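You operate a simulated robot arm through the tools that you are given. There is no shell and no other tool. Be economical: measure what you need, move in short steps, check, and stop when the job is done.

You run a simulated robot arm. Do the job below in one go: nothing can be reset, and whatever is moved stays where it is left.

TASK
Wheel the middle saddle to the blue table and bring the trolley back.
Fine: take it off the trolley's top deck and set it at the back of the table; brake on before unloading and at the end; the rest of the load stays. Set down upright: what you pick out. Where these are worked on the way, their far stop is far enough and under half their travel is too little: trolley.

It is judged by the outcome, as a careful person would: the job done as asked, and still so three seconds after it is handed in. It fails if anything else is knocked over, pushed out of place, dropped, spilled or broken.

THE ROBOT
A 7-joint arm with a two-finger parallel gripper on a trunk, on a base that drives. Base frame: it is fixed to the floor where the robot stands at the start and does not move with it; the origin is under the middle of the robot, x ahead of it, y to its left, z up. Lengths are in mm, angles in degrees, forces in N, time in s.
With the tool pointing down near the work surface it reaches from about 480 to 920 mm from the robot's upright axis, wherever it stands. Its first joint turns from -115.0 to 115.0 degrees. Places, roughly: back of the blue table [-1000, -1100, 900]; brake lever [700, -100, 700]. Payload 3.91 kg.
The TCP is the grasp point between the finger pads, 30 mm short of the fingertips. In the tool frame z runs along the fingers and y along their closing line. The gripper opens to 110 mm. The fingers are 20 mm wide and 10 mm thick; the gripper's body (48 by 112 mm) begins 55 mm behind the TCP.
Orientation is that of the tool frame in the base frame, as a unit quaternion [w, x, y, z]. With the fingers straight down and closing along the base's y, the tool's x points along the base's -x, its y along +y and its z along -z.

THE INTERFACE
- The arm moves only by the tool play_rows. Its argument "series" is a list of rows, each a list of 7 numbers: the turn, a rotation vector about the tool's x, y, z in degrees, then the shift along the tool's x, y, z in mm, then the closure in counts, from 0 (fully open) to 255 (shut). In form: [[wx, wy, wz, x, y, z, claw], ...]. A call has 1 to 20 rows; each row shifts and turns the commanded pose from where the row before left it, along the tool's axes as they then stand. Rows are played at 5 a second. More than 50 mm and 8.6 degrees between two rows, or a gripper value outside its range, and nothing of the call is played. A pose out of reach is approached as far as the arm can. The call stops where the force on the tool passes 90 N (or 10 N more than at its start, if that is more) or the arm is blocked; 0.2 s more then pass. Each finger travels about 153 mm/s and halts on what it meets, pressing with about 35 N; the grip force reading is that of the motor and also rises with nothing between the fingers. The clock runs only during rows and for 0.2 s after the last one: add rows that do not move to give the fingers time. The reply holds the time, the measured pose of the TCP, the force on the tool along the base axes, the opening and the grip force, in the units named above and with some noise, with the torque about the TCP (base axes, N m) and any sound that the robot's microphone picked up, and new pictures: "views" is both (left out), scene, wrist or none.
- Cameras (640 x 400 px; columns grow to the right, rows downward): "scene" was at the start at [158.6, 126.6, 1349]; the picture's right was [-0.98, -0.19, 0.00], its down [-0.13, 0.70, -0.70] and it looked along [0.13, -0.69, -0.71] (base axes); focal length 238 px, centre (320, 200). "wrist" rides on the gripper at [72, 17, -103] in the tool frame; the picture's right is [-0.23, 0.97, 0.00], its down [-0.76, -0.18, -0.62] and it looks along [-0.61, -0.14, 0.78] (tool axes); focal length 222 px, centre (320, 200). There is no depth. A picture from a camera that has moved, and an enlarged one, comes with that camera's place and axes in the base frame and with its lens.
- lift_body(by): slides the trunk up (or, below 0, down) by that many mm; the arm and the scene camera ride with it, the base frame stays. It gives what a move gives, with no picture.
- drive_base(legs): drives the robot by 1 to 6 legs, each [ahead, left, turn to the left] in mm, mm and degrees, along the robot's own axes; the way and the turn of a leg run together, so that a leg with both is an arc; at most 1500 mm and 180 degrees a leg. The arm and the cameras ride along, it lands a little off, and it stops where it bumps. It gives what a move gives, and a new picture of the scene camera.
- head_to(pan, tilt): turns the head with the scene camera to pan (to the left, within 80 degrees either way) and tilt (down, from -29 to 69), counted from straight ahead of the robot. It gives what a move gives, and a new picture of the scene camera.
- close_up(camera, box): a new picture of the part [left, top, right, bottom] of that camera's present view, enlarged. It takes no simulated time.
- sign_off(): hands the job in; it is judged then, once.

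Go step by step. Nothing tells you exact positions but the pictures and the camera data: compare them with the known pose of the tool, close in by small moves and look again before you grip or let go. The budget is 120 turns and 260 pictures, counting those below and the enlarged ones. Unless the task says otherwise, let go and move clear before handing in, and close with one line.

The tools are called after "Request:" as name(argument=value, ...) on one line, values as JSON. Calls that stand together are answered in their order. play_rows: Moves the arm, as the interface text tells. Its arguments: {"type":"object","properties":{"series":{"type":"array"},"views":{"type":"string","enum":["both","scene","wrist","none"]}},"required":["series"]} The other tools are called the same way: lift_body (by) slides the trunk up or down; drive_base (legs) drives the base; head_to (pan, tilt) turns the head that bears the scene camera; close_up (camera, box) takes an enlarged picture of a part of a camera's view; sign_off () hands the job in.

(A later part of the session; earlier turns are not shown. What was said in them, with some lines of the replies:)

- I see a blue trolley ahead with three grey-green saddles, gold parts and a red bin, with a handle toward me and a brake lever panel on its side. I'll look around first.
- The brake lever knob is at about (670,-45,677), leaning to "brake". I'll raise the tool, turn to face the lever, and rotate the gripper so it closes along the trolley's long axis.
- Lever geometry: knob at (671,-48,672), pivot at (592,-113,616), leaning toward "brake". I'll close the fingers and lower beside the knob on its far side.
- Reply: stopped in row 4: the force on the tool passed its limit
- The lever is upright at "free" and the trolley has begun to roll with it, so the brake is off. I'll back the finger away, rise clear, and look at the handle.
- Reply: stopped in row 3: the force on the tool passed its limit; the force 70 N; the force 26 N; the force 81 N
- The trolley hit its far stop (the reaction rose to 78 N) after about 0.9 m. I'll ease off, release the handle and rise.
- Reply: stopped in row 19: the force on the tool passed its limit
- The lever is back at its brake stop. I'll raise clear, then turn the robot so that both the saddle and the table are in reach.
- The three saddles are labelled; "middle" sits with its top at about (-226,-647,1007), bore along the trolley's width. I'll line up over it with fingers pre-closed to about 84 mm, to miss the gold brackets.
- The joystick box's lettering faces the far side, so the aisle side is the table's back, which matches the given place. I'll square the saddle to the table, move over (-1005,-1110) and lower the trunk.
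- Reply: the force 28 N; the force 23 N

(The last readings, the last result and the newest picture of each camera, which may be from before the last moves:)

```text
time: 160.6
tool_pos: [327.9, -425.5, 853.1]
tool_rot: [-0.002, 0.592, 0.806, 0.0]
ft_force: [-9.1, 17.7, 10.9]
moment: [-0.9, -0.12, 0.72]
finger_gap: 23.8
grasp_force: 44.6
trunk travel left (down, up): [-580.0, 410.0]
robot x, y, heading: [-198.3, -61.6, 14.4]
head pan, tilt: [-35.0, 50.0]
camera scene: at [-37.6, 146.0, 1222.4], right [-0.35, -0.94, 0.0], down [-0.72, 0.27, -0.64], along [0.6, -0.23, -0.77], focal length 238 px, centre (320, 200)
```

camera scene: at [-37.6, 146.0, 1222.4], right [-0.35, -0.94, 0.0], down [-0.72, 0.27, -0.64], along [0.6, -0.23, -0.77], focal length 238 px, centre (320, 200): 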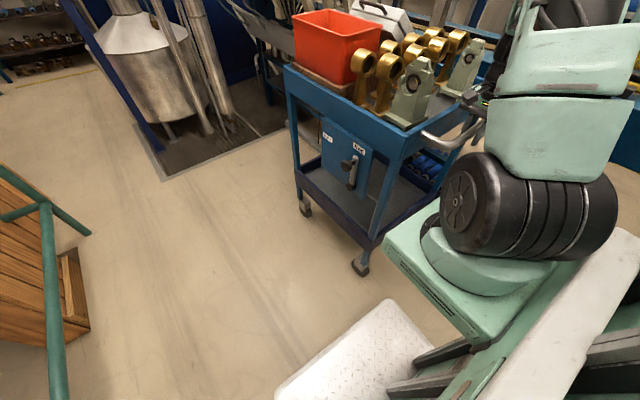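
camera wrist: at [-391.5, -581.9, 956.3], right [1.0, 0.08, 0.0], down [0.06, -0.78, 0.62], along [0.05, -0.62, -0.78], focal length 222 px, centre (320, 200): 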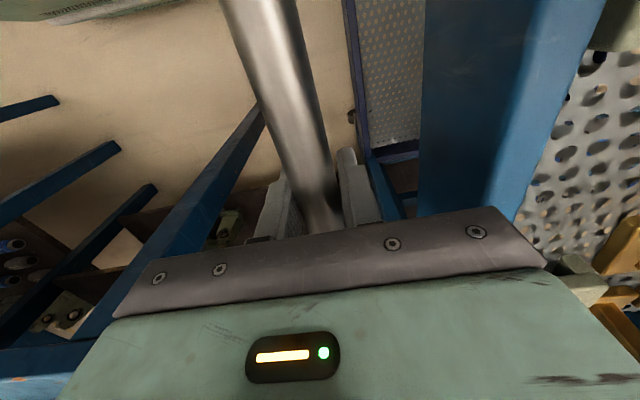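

Request:
drive_base(legs=[[100, 9, 0]])

Request:
drive_base(legs=[[28, 2, 0]])

```text
time: 161.8
tool_pos: [421.5, -394.4, 851.3]
tool_rot: [-0.003, 0.593, 0.805, -0.001]
ft_force: [-3.5, -25.4, 9.4]
moment: [0.95, 0.45, 0.61]
finger_gap: 24.1
grasp_force: 44.9
trunk travel left (down, up): [-580.0, 410.0]
robot x, y, heading: [-103.0, -26.4, 14.7]
head pan, tilt: [-35.0, 50.0]
camera scene: at [56.9, 178.0, 1222.8], right [-0.35, -0.94, 0.0], down [-0.72, 0.27, -0.64], along [0.6, -0.22, -0.77], focal length 238 px, centre (320, 200)
```

scene: 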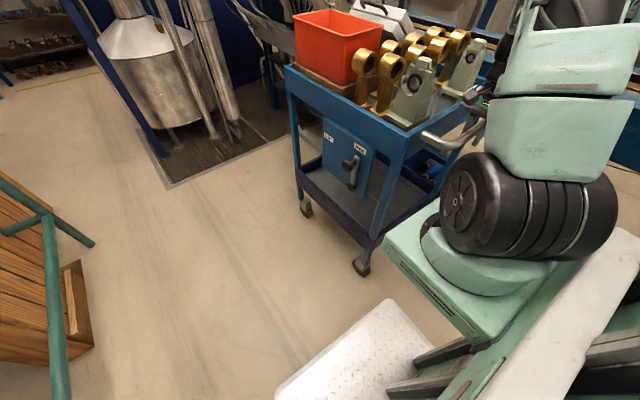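

```text
time: 162.6
tool_pos: [441.9, -387.4, 852.2]
tool_rot: [-0.006, 0.594, 0.805, -0.004]
ft_force: [-19.7, -10.2, 4.7]
moment: [-0.87, -0.42, 1.16]
finger_gap: 24.2
grasp_force: 44.7
trunk travel left (down, up): [-580.0, 410.0]
robot x, y, heading: [-71.2, -20.3, 14.4]
head pan, tilt: [-35.0, 50.0]
camera scene: at [82.9, 187.5, 1222.7], right [-0.35, -0.94, 0.0], down [-0.72, 0.27, -0.64], along [0.6, -0.23, -0.77], focal length 238 px, centre (320, 200)
```

scene: 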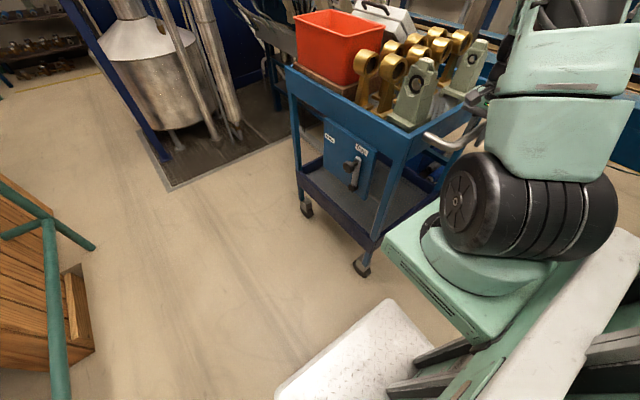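

Request:
drive_base(legs=[[8, 0.5, 0]])

```text
time: 163.3
tool_pos: [451.1, -384.0, 852.0]
tool_rot: [-0.004, 0.593, 0.805, -0.005]
ft_force: [1.6, 3.0, 5.7]
moment: [-0.83, -0.49, 1.2]
finger_gap: 23.5
grasp_force: 45.0
trunk travel left (down, up): [-580.0, 410.0]
robot x, y, heading: [-70.1, -17.4, 14.5]
head pan, tilt: [-35.0, 50.0]
camera scene: at [91.8, 190.6, 1222.3], right [-0.35, -0.94, 0.0], down [-0.72, 0.27, -0.64], along [0.6, -0.23, -0.77], focal length 238 px, centre (320, 200)
```

scene: 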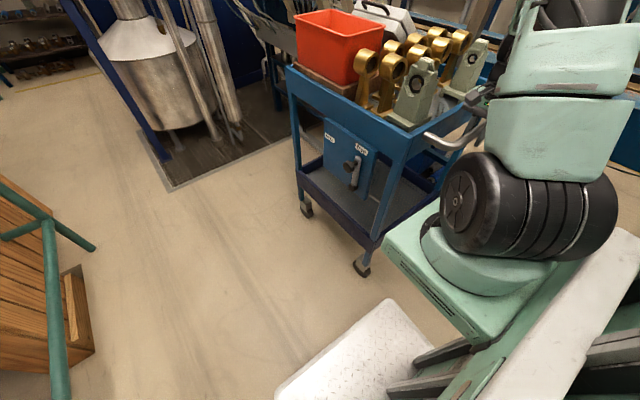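

Request:
drive_base(legs=[[9, 0.6, 0]])

Request:
drive_base(legs=[[8, 0.5, 0]])

```text
time: 164.1
tool_pos: [461.1, -381.4, 851.5]
tool_rot: [-0.004, 0.592, 0.806, -0.005]
ft_force: [3.0, 2.4, -0.3]
moment: [-0.63, -0.45, 1.03]
finger_gap: 23.8
grasp_force: 44.9
trunk travel left (down, up): [-580.0, 410.0]
robot x, y, heading: [-61.5, -15.3, 14.6]
head pan, tilt: [-35.0, 50.0]
camera scene: at [100.8, 193.4, 1222.3], right [-0.35, -0.94, 0.0], down [-0.72, 0.27, -0.64], along [0.6, -0.23, -0.77], focal length 238 px, centre (320, 200)
```

scene: 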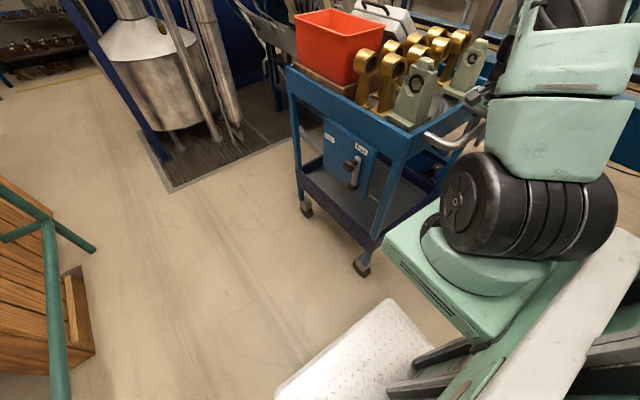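

```text
time: 164.8
tool_pos: [465.0, -379.8, 853.4]
tool_rot: [-0.006, 0.594, 0.805, -0.006]
ft_force: [-41.0, -10.4, -2.4]
moment: [-0.17, -0.3, 0.87]
finger_gap: 23.7
grasp_force: 44.7
trunk travel left (down, up): [-580.0, 410.0]
robot x, y, heading: [-53.1, -10.0, 14.4]
head pan, tilt: [-35.0, 50.0]
camera scene: at [106.6, 195.2, 1222.6], right [-0.35, -0.94, 0.0], down [-0.72, 0.27, -0.64], along [0.6, -0.23, -0.77], focal length 238 px, centre (320, 200)
```

scene: 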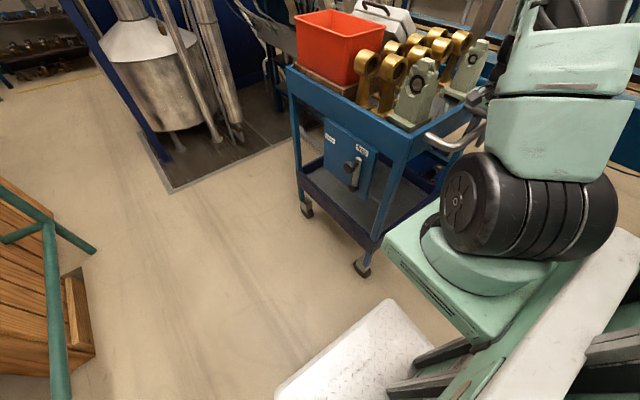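

The trolley is back against its near stop at its starting place. I'll ease off, release the handle, and go to the lever to put the brake on.

Request:
drive_base(legs=[[-4, 0, 0]])

Request:
play_rows(series=[[0, 0, 0, 0, 0, 0, 180], [0, 0, 0, 0, 0, 0, 120], [0, 0, 0, 0, 0, 0, 60], [0, 0, 0, 0, 0, 0, 60], [0, 0, 0, 0, 0, -45, 60], [0, 0, 0, 0, 0, -45, 60], [0, 0, 0, 0, 0, -45, 60], [0, 0, 0, 0, 0, -45, 60], [0, 0, 0, 0, 0, -45, 60], [0, 0, 0, 0, 0, -45, 60], [0, 0, 0, 36.3, 23.4, 0, 255], [0, 0, 0, 36.3, 23.4, 0, 255], [0, 0, 0, 36.3, 23.4, 0, 255], [0, 0, 0, 36.3, 23.4, 0, 255], [0, 0, 0, 36.3, 23.4, 0, 255], [0, 0, 0, 36.3, 23.4, 0, 255], [0, 0, 0, 36.3, 23.4, 0, 255], [0, 0, 0, 0, 0, 0, 255]], views="wrist")

Request:
close_up(camera="scene", box=[280, 80, 480, 205])

```text
time: 165.5
tool_pos: [461.6, -381.1, 851.8]
tool_rot: [-0.005, 0.593, 0.805, -0.006]
ft_force: [4.9, 1.1, 7.4]
moment: [-0.2, 0.0, 1.21]
finger_gap: 23.5
grasp_force: 44.7
trunk travel left (down, up): [-580.0, 410.0]
robot x, y, heading: [-56.1, -16.3, 14.7]
head pan, tilt: [-35.0, 50.0]
camera scene: at [104.2, 194.7, 1222.4], right [-0.35, -0.94, 0.0], down [-0.72, 0.27, -0.64], along [0.6, -0.23, -0.77], focal length 238 px, centre (320, 200)
```

scene: 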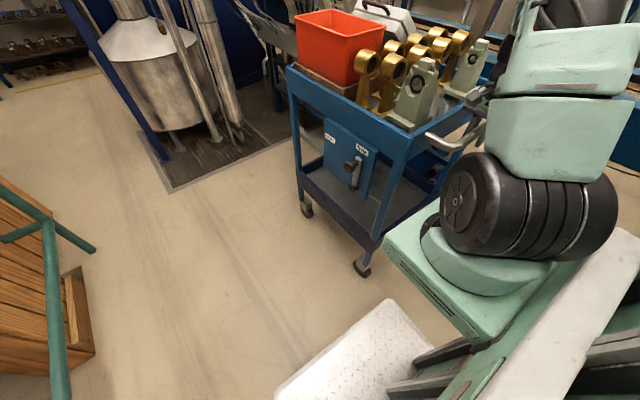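

```text
time: 169.3
tool_pos: [545.3, -88.1, 1120.5]
tool_rot: [-0.005, 0.593, 0.805, -0.006]
ft_force: [0.5, 0.3, -0.4]
moment: [0.0, 0.01, -0.04]
finger_gap: 0.0
grasp_force: 34.8
trunk travel left (down, up): [-580.0, 410.0]
robot x, y, heading: [-58.5, -12.5, 14.4]
head pan, tilt: [-35.0, 50.0]
camera wrist: at [543.7, -12.8, 1223.6], right [1.0, 0.07, -0.02], down [0.07, -0.78, 0.62], along [0.03, -0.62, -0.78], focal length 222 px, centre (320, 200)
```

wrist: 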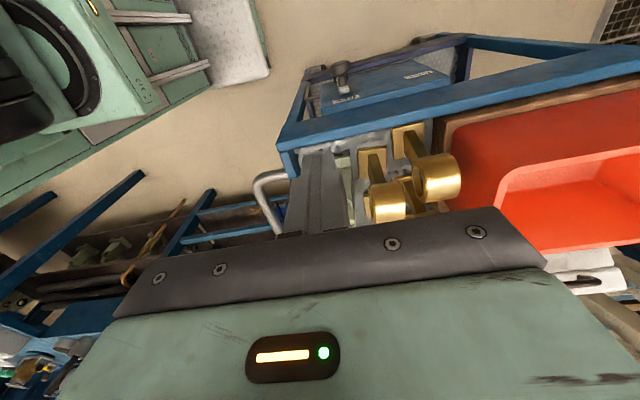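

```text
3.20 times, centred on (380, 142) of scene
camera zoom: at [104.1, 194.6, 1222.4], right [-0.35, -0.94, 0.0], down [-0.72, 0.27, -0.64], along [0.6, -0.23, -0.77], focal length 763 px, centre (128, 384)
```

zoom: 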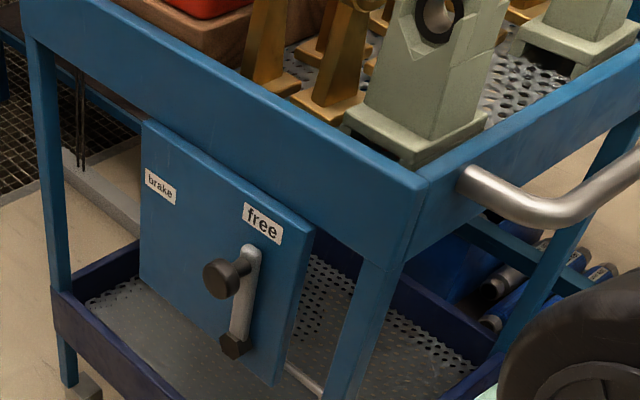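

Request:
play_rows(series=[[-0.8, 0, 0, 1, -9, 0, 255], [0, 0, 0, 0, 0, 45, 255], [0, 0, 0, 0, 0, 45, 255], [0, 0, 0, 0, 0, 45, 255], [0, 0, 0, 0, 0, 45, 255], [0, 0, 0, 0, 0, 45, 255], [0, 0, 0, 0, 0, 45, 255], [0, 0, 0, 0, 0, 45, 255], [0, 0, 0, 0, 0, 45, 255], [0, 0, 0, 0, 0, 45, 255], [0, 0, 0, 0, 0, 15, 255], [0, 0, 0, 0, 0, 0, 255]], views="wrist")

```text
time: 171.9
tool_pos: [536.3, -90.0, 700.1]
tool_rot: [-0.001, 0.593, 0.805, 0.0]
ft_force: [0.0, -0.6, -1.2]
moment: [0.0, -0.01, 0.0]
finger_gap: 0.0
grasp_force: 35.2
trunk travel left (down, up): [-580.0, 410.0]
robot x, y, heading: [-56.5, -13.4, 14.3]
head pan, tilt: [-35.0, 50.0]
camera wrist: at [532.3, -15.1, 803.5], right [1.0, 0.07, 0.0], down [0.06, -0.78, 0.62], along [0.04, -0.62, -0.78], focal length 222 px, centre (320, 200)
```

wrist: 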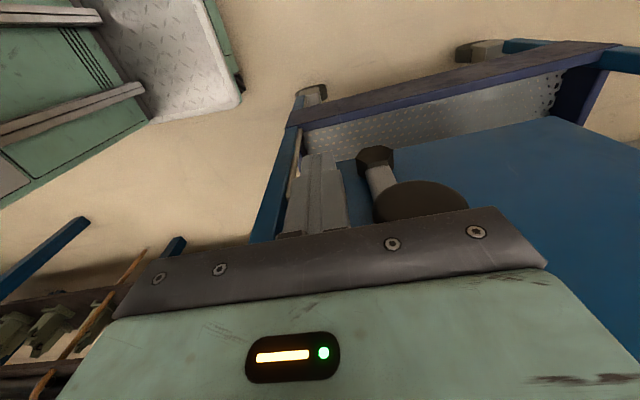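

Request:
play_rows(series=[[0, 0, 0, 0, 3, 0, 255], [0, 0, 0, 0, 3, 0, 255], [0, 0, 0, 0, 3, 0, 255], [0, 0, 0, 0, 3, 0, 255], [0, 0, 0, 0, 3, 0, 255], [0, 0, 0, 0, 3, 0, 255], [0, 0, 0, 0, 3, 0, 255], [0, 0, 0, 0, 3, 0, 255], [0, 0, 0, 0, 3, 0, 255], [0, 0, 0, 0, 3, 0, 255], [0, 0, 0, 0, 3, 0, 255], [0, 0, 0, 0, 3, 0.5, 255], [0, 0, 0, 0, 3, 0.5, 255], [0, 0, 0, 0, 3, 0.5, 255], [0, 0, 0, 0, 3, 0.5, 255], [0, 0, 0, 0, 3, 0.5, 255], [0, 0, 0, 0, 3, 0.5, 255], [0, 0, 0, 0, 3, 0.5, 255], [0, 0, 0, 0, 3, 0.5, 255], [0, 0, 0, 0, 3, 0.5, 255]], views="none")

Request:
play_rows(series=[[0, 0, 0, 0, 3, 1, 255], [0, 0, 0, 0, 3, 1, 255], [0, 0, 0, 0, 3, 1, 255], [0, 0, 0, 0, 3, 1, 255], [0, 0, 0, 0, 3, 1, 255], [0, 0, 0, 0, 3, 2, 255], [0, 0, 0, 0, 3, 2, 255], [0, 0, 0, 0, 3, 2, 255], [0, 0, 0, 0, 3, 2, 255], [0, 0, 0, 0, 3, 2, 255], [0, 0, 0, 0, 3, 2, 255], [0, 0, 0, 0, 3, 2, 255], [0, 0, 0, 0, 3, 2, 255], [0, 0, 0, 0, 3, 2, 255], [0, 0, 0, 0, 3, 2, 255], [0, 0, 0, 0, 3, 2, 255], [0, 0, 0, 0, 2, 2, 255], [0, 0, 0, 0, 2, 2, 255], [0, 0, 0, 0, 2, 0, 255], [0, 0, 0, 0, 2, 0, 255]], views="wrist")

```text
time: 176.1
tool_pos: [593.8, -72.1, 694.8]
tool_rot: [-0.002, 0.593, 0.805, 0.001]
ft_force: [0.3, 0.4, -1.1]
moment: [0.02, 0.0, -0.01]
finger_gap: 0.0
grasp_force: 34.7
trunk travel left (down, up): [-580.0, 410.0]
robot x, y, heading: [-56.7, -19.9, 14.8]
head pan, tilt: [-35.0, 50.0]
```

```text
time: 180.3
tool_pos: [639.7, -57.0, 664.2]
tool_rot: [-0.007, 0.594, 0.804, -0.004]
ft_force: [-53.0, -18.5, 24.1]
moment: [0.18, -0.99, -0.37]
finger_gap: 0.2
grasp_force: 35.6
trunk travel left (down, up): [-580.0, 410.0]
robot x, y, heading: [-53.9, -14.9, 14.5]
head pan, tilt: [-35.0, 50.0]
camera wrist: at [637.3, 16.6, 768.2], right [1.0, 0.07, -0.01], down [0.06, -0.78, 0.62], along [0.03, -0.62, -0.78], focal length 222 px, centre (320, 200)
```

wrist: 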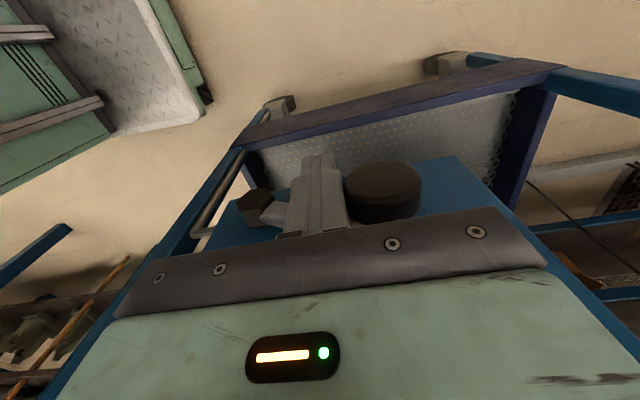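

Request:
play_rows(series=[[0, 0, 0, 0, -8, 0, 255], [0, 0, 0, 0, -14, 0, 255], [0, 0, 0, 20, 0, 0, 255], [0, 0, 0, 40, 0, -30, 255], [0, 0, 0, 40, 0, -30, 255], [0, 0, 0, 0, 0, -45, 255], [0, 0, 0, 0, 0, -45, 255], [0, 0, 0, 0, 0, -45, 255], [0, 0, 0, 0, 0, -45, 255], [0, 0, 0, 0, 0, -45, 255], [0, 0, 0, 0, 0, -45, 255], [0, 0, 0, 0, 0, -45, 255], [0, 0, 0, 0, 0, 0, 255]], views="both")

Request:
close_up(camera="scene", box=[280, 80, 480, 205])

```text
time: 183.1
tool_pos: [596.3, 32.0, 1038.1]
tool_rot: [-0.002, 0.593, 0.805, 0.0]
ft_force: [-1.4, -0.3, -0.8]
moment: [0.01, 0.03, 0.02]
finger_gap: 0.0
grasp_force: 35.2
trunk travel left (down, up): [-580.0, 410.0]
robot x, y, heading: [-53.7, -13.7, 14.1]
head pan, tilt: [-35.0, 50.0]
camera scene: at [104.2, 194.7, 1222.3], right [-0.35, -0.94, 0.0], down [-0.72, 0.27, -0.64], along [0.6, -0.23, -0.77], focal length 238 px, centre (320, 200)
camera wrist: at [593.4, 107.2, 1142.5], right [1.0, 0.07, 0.0], down [0.06, -0.78, 0.62], along [0.04, -0.62, -0.78], focal length 222 px, centre (320, 200)
```

scene: 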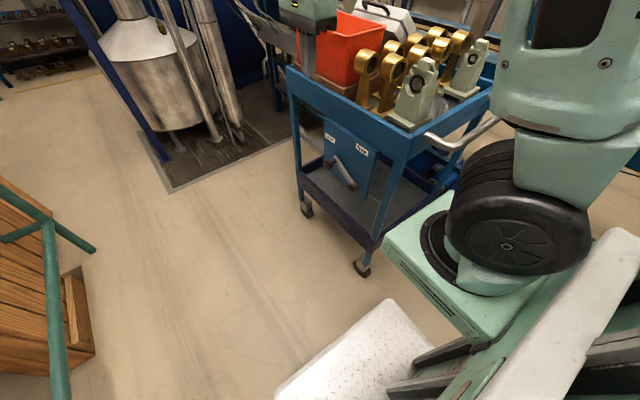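
wrist: 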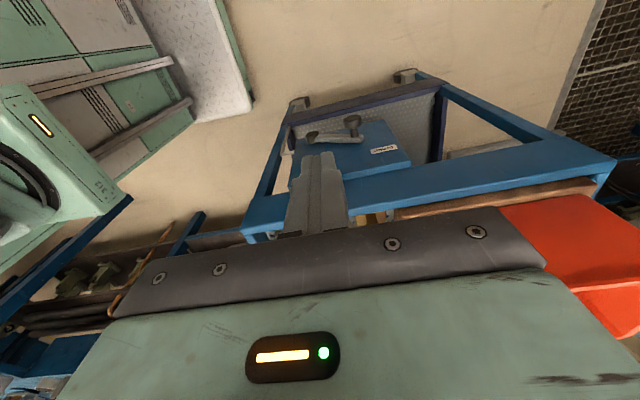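

```text
3.20 times, centred on (380, 142) of scene
camera zoom: at [104.2, 194.7, 1222.3], right [-0.35, -0.94, 0.0], down [-0.72, 0.27, -0.64], along [0.6, -0.23, -0.77], focal length 763 px, centre (128, 384)
```

zoom: 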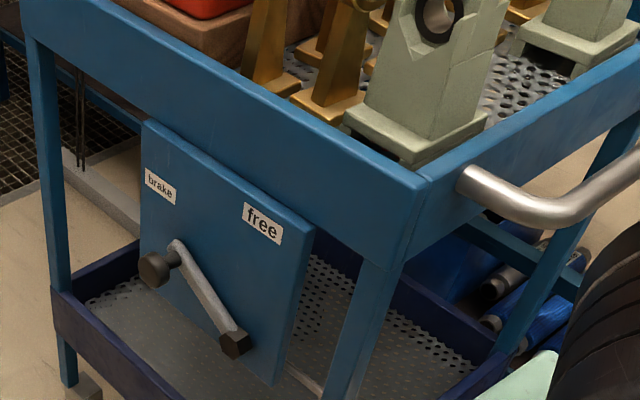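

The middle saddle is standing on the table, the trolley is back at its start with the lever at "brake" (knob at 670,-51 against 671,-48 at the start), and the rest of the load is untouched. The gripper is clear, so I'm handing in.

Request:
sign_off()

```text
The job is handed in.
```

The middle saddle stands upright at the back of the blue table, and the trolley is back at its start with the brake on and the rest of its load still aboard.
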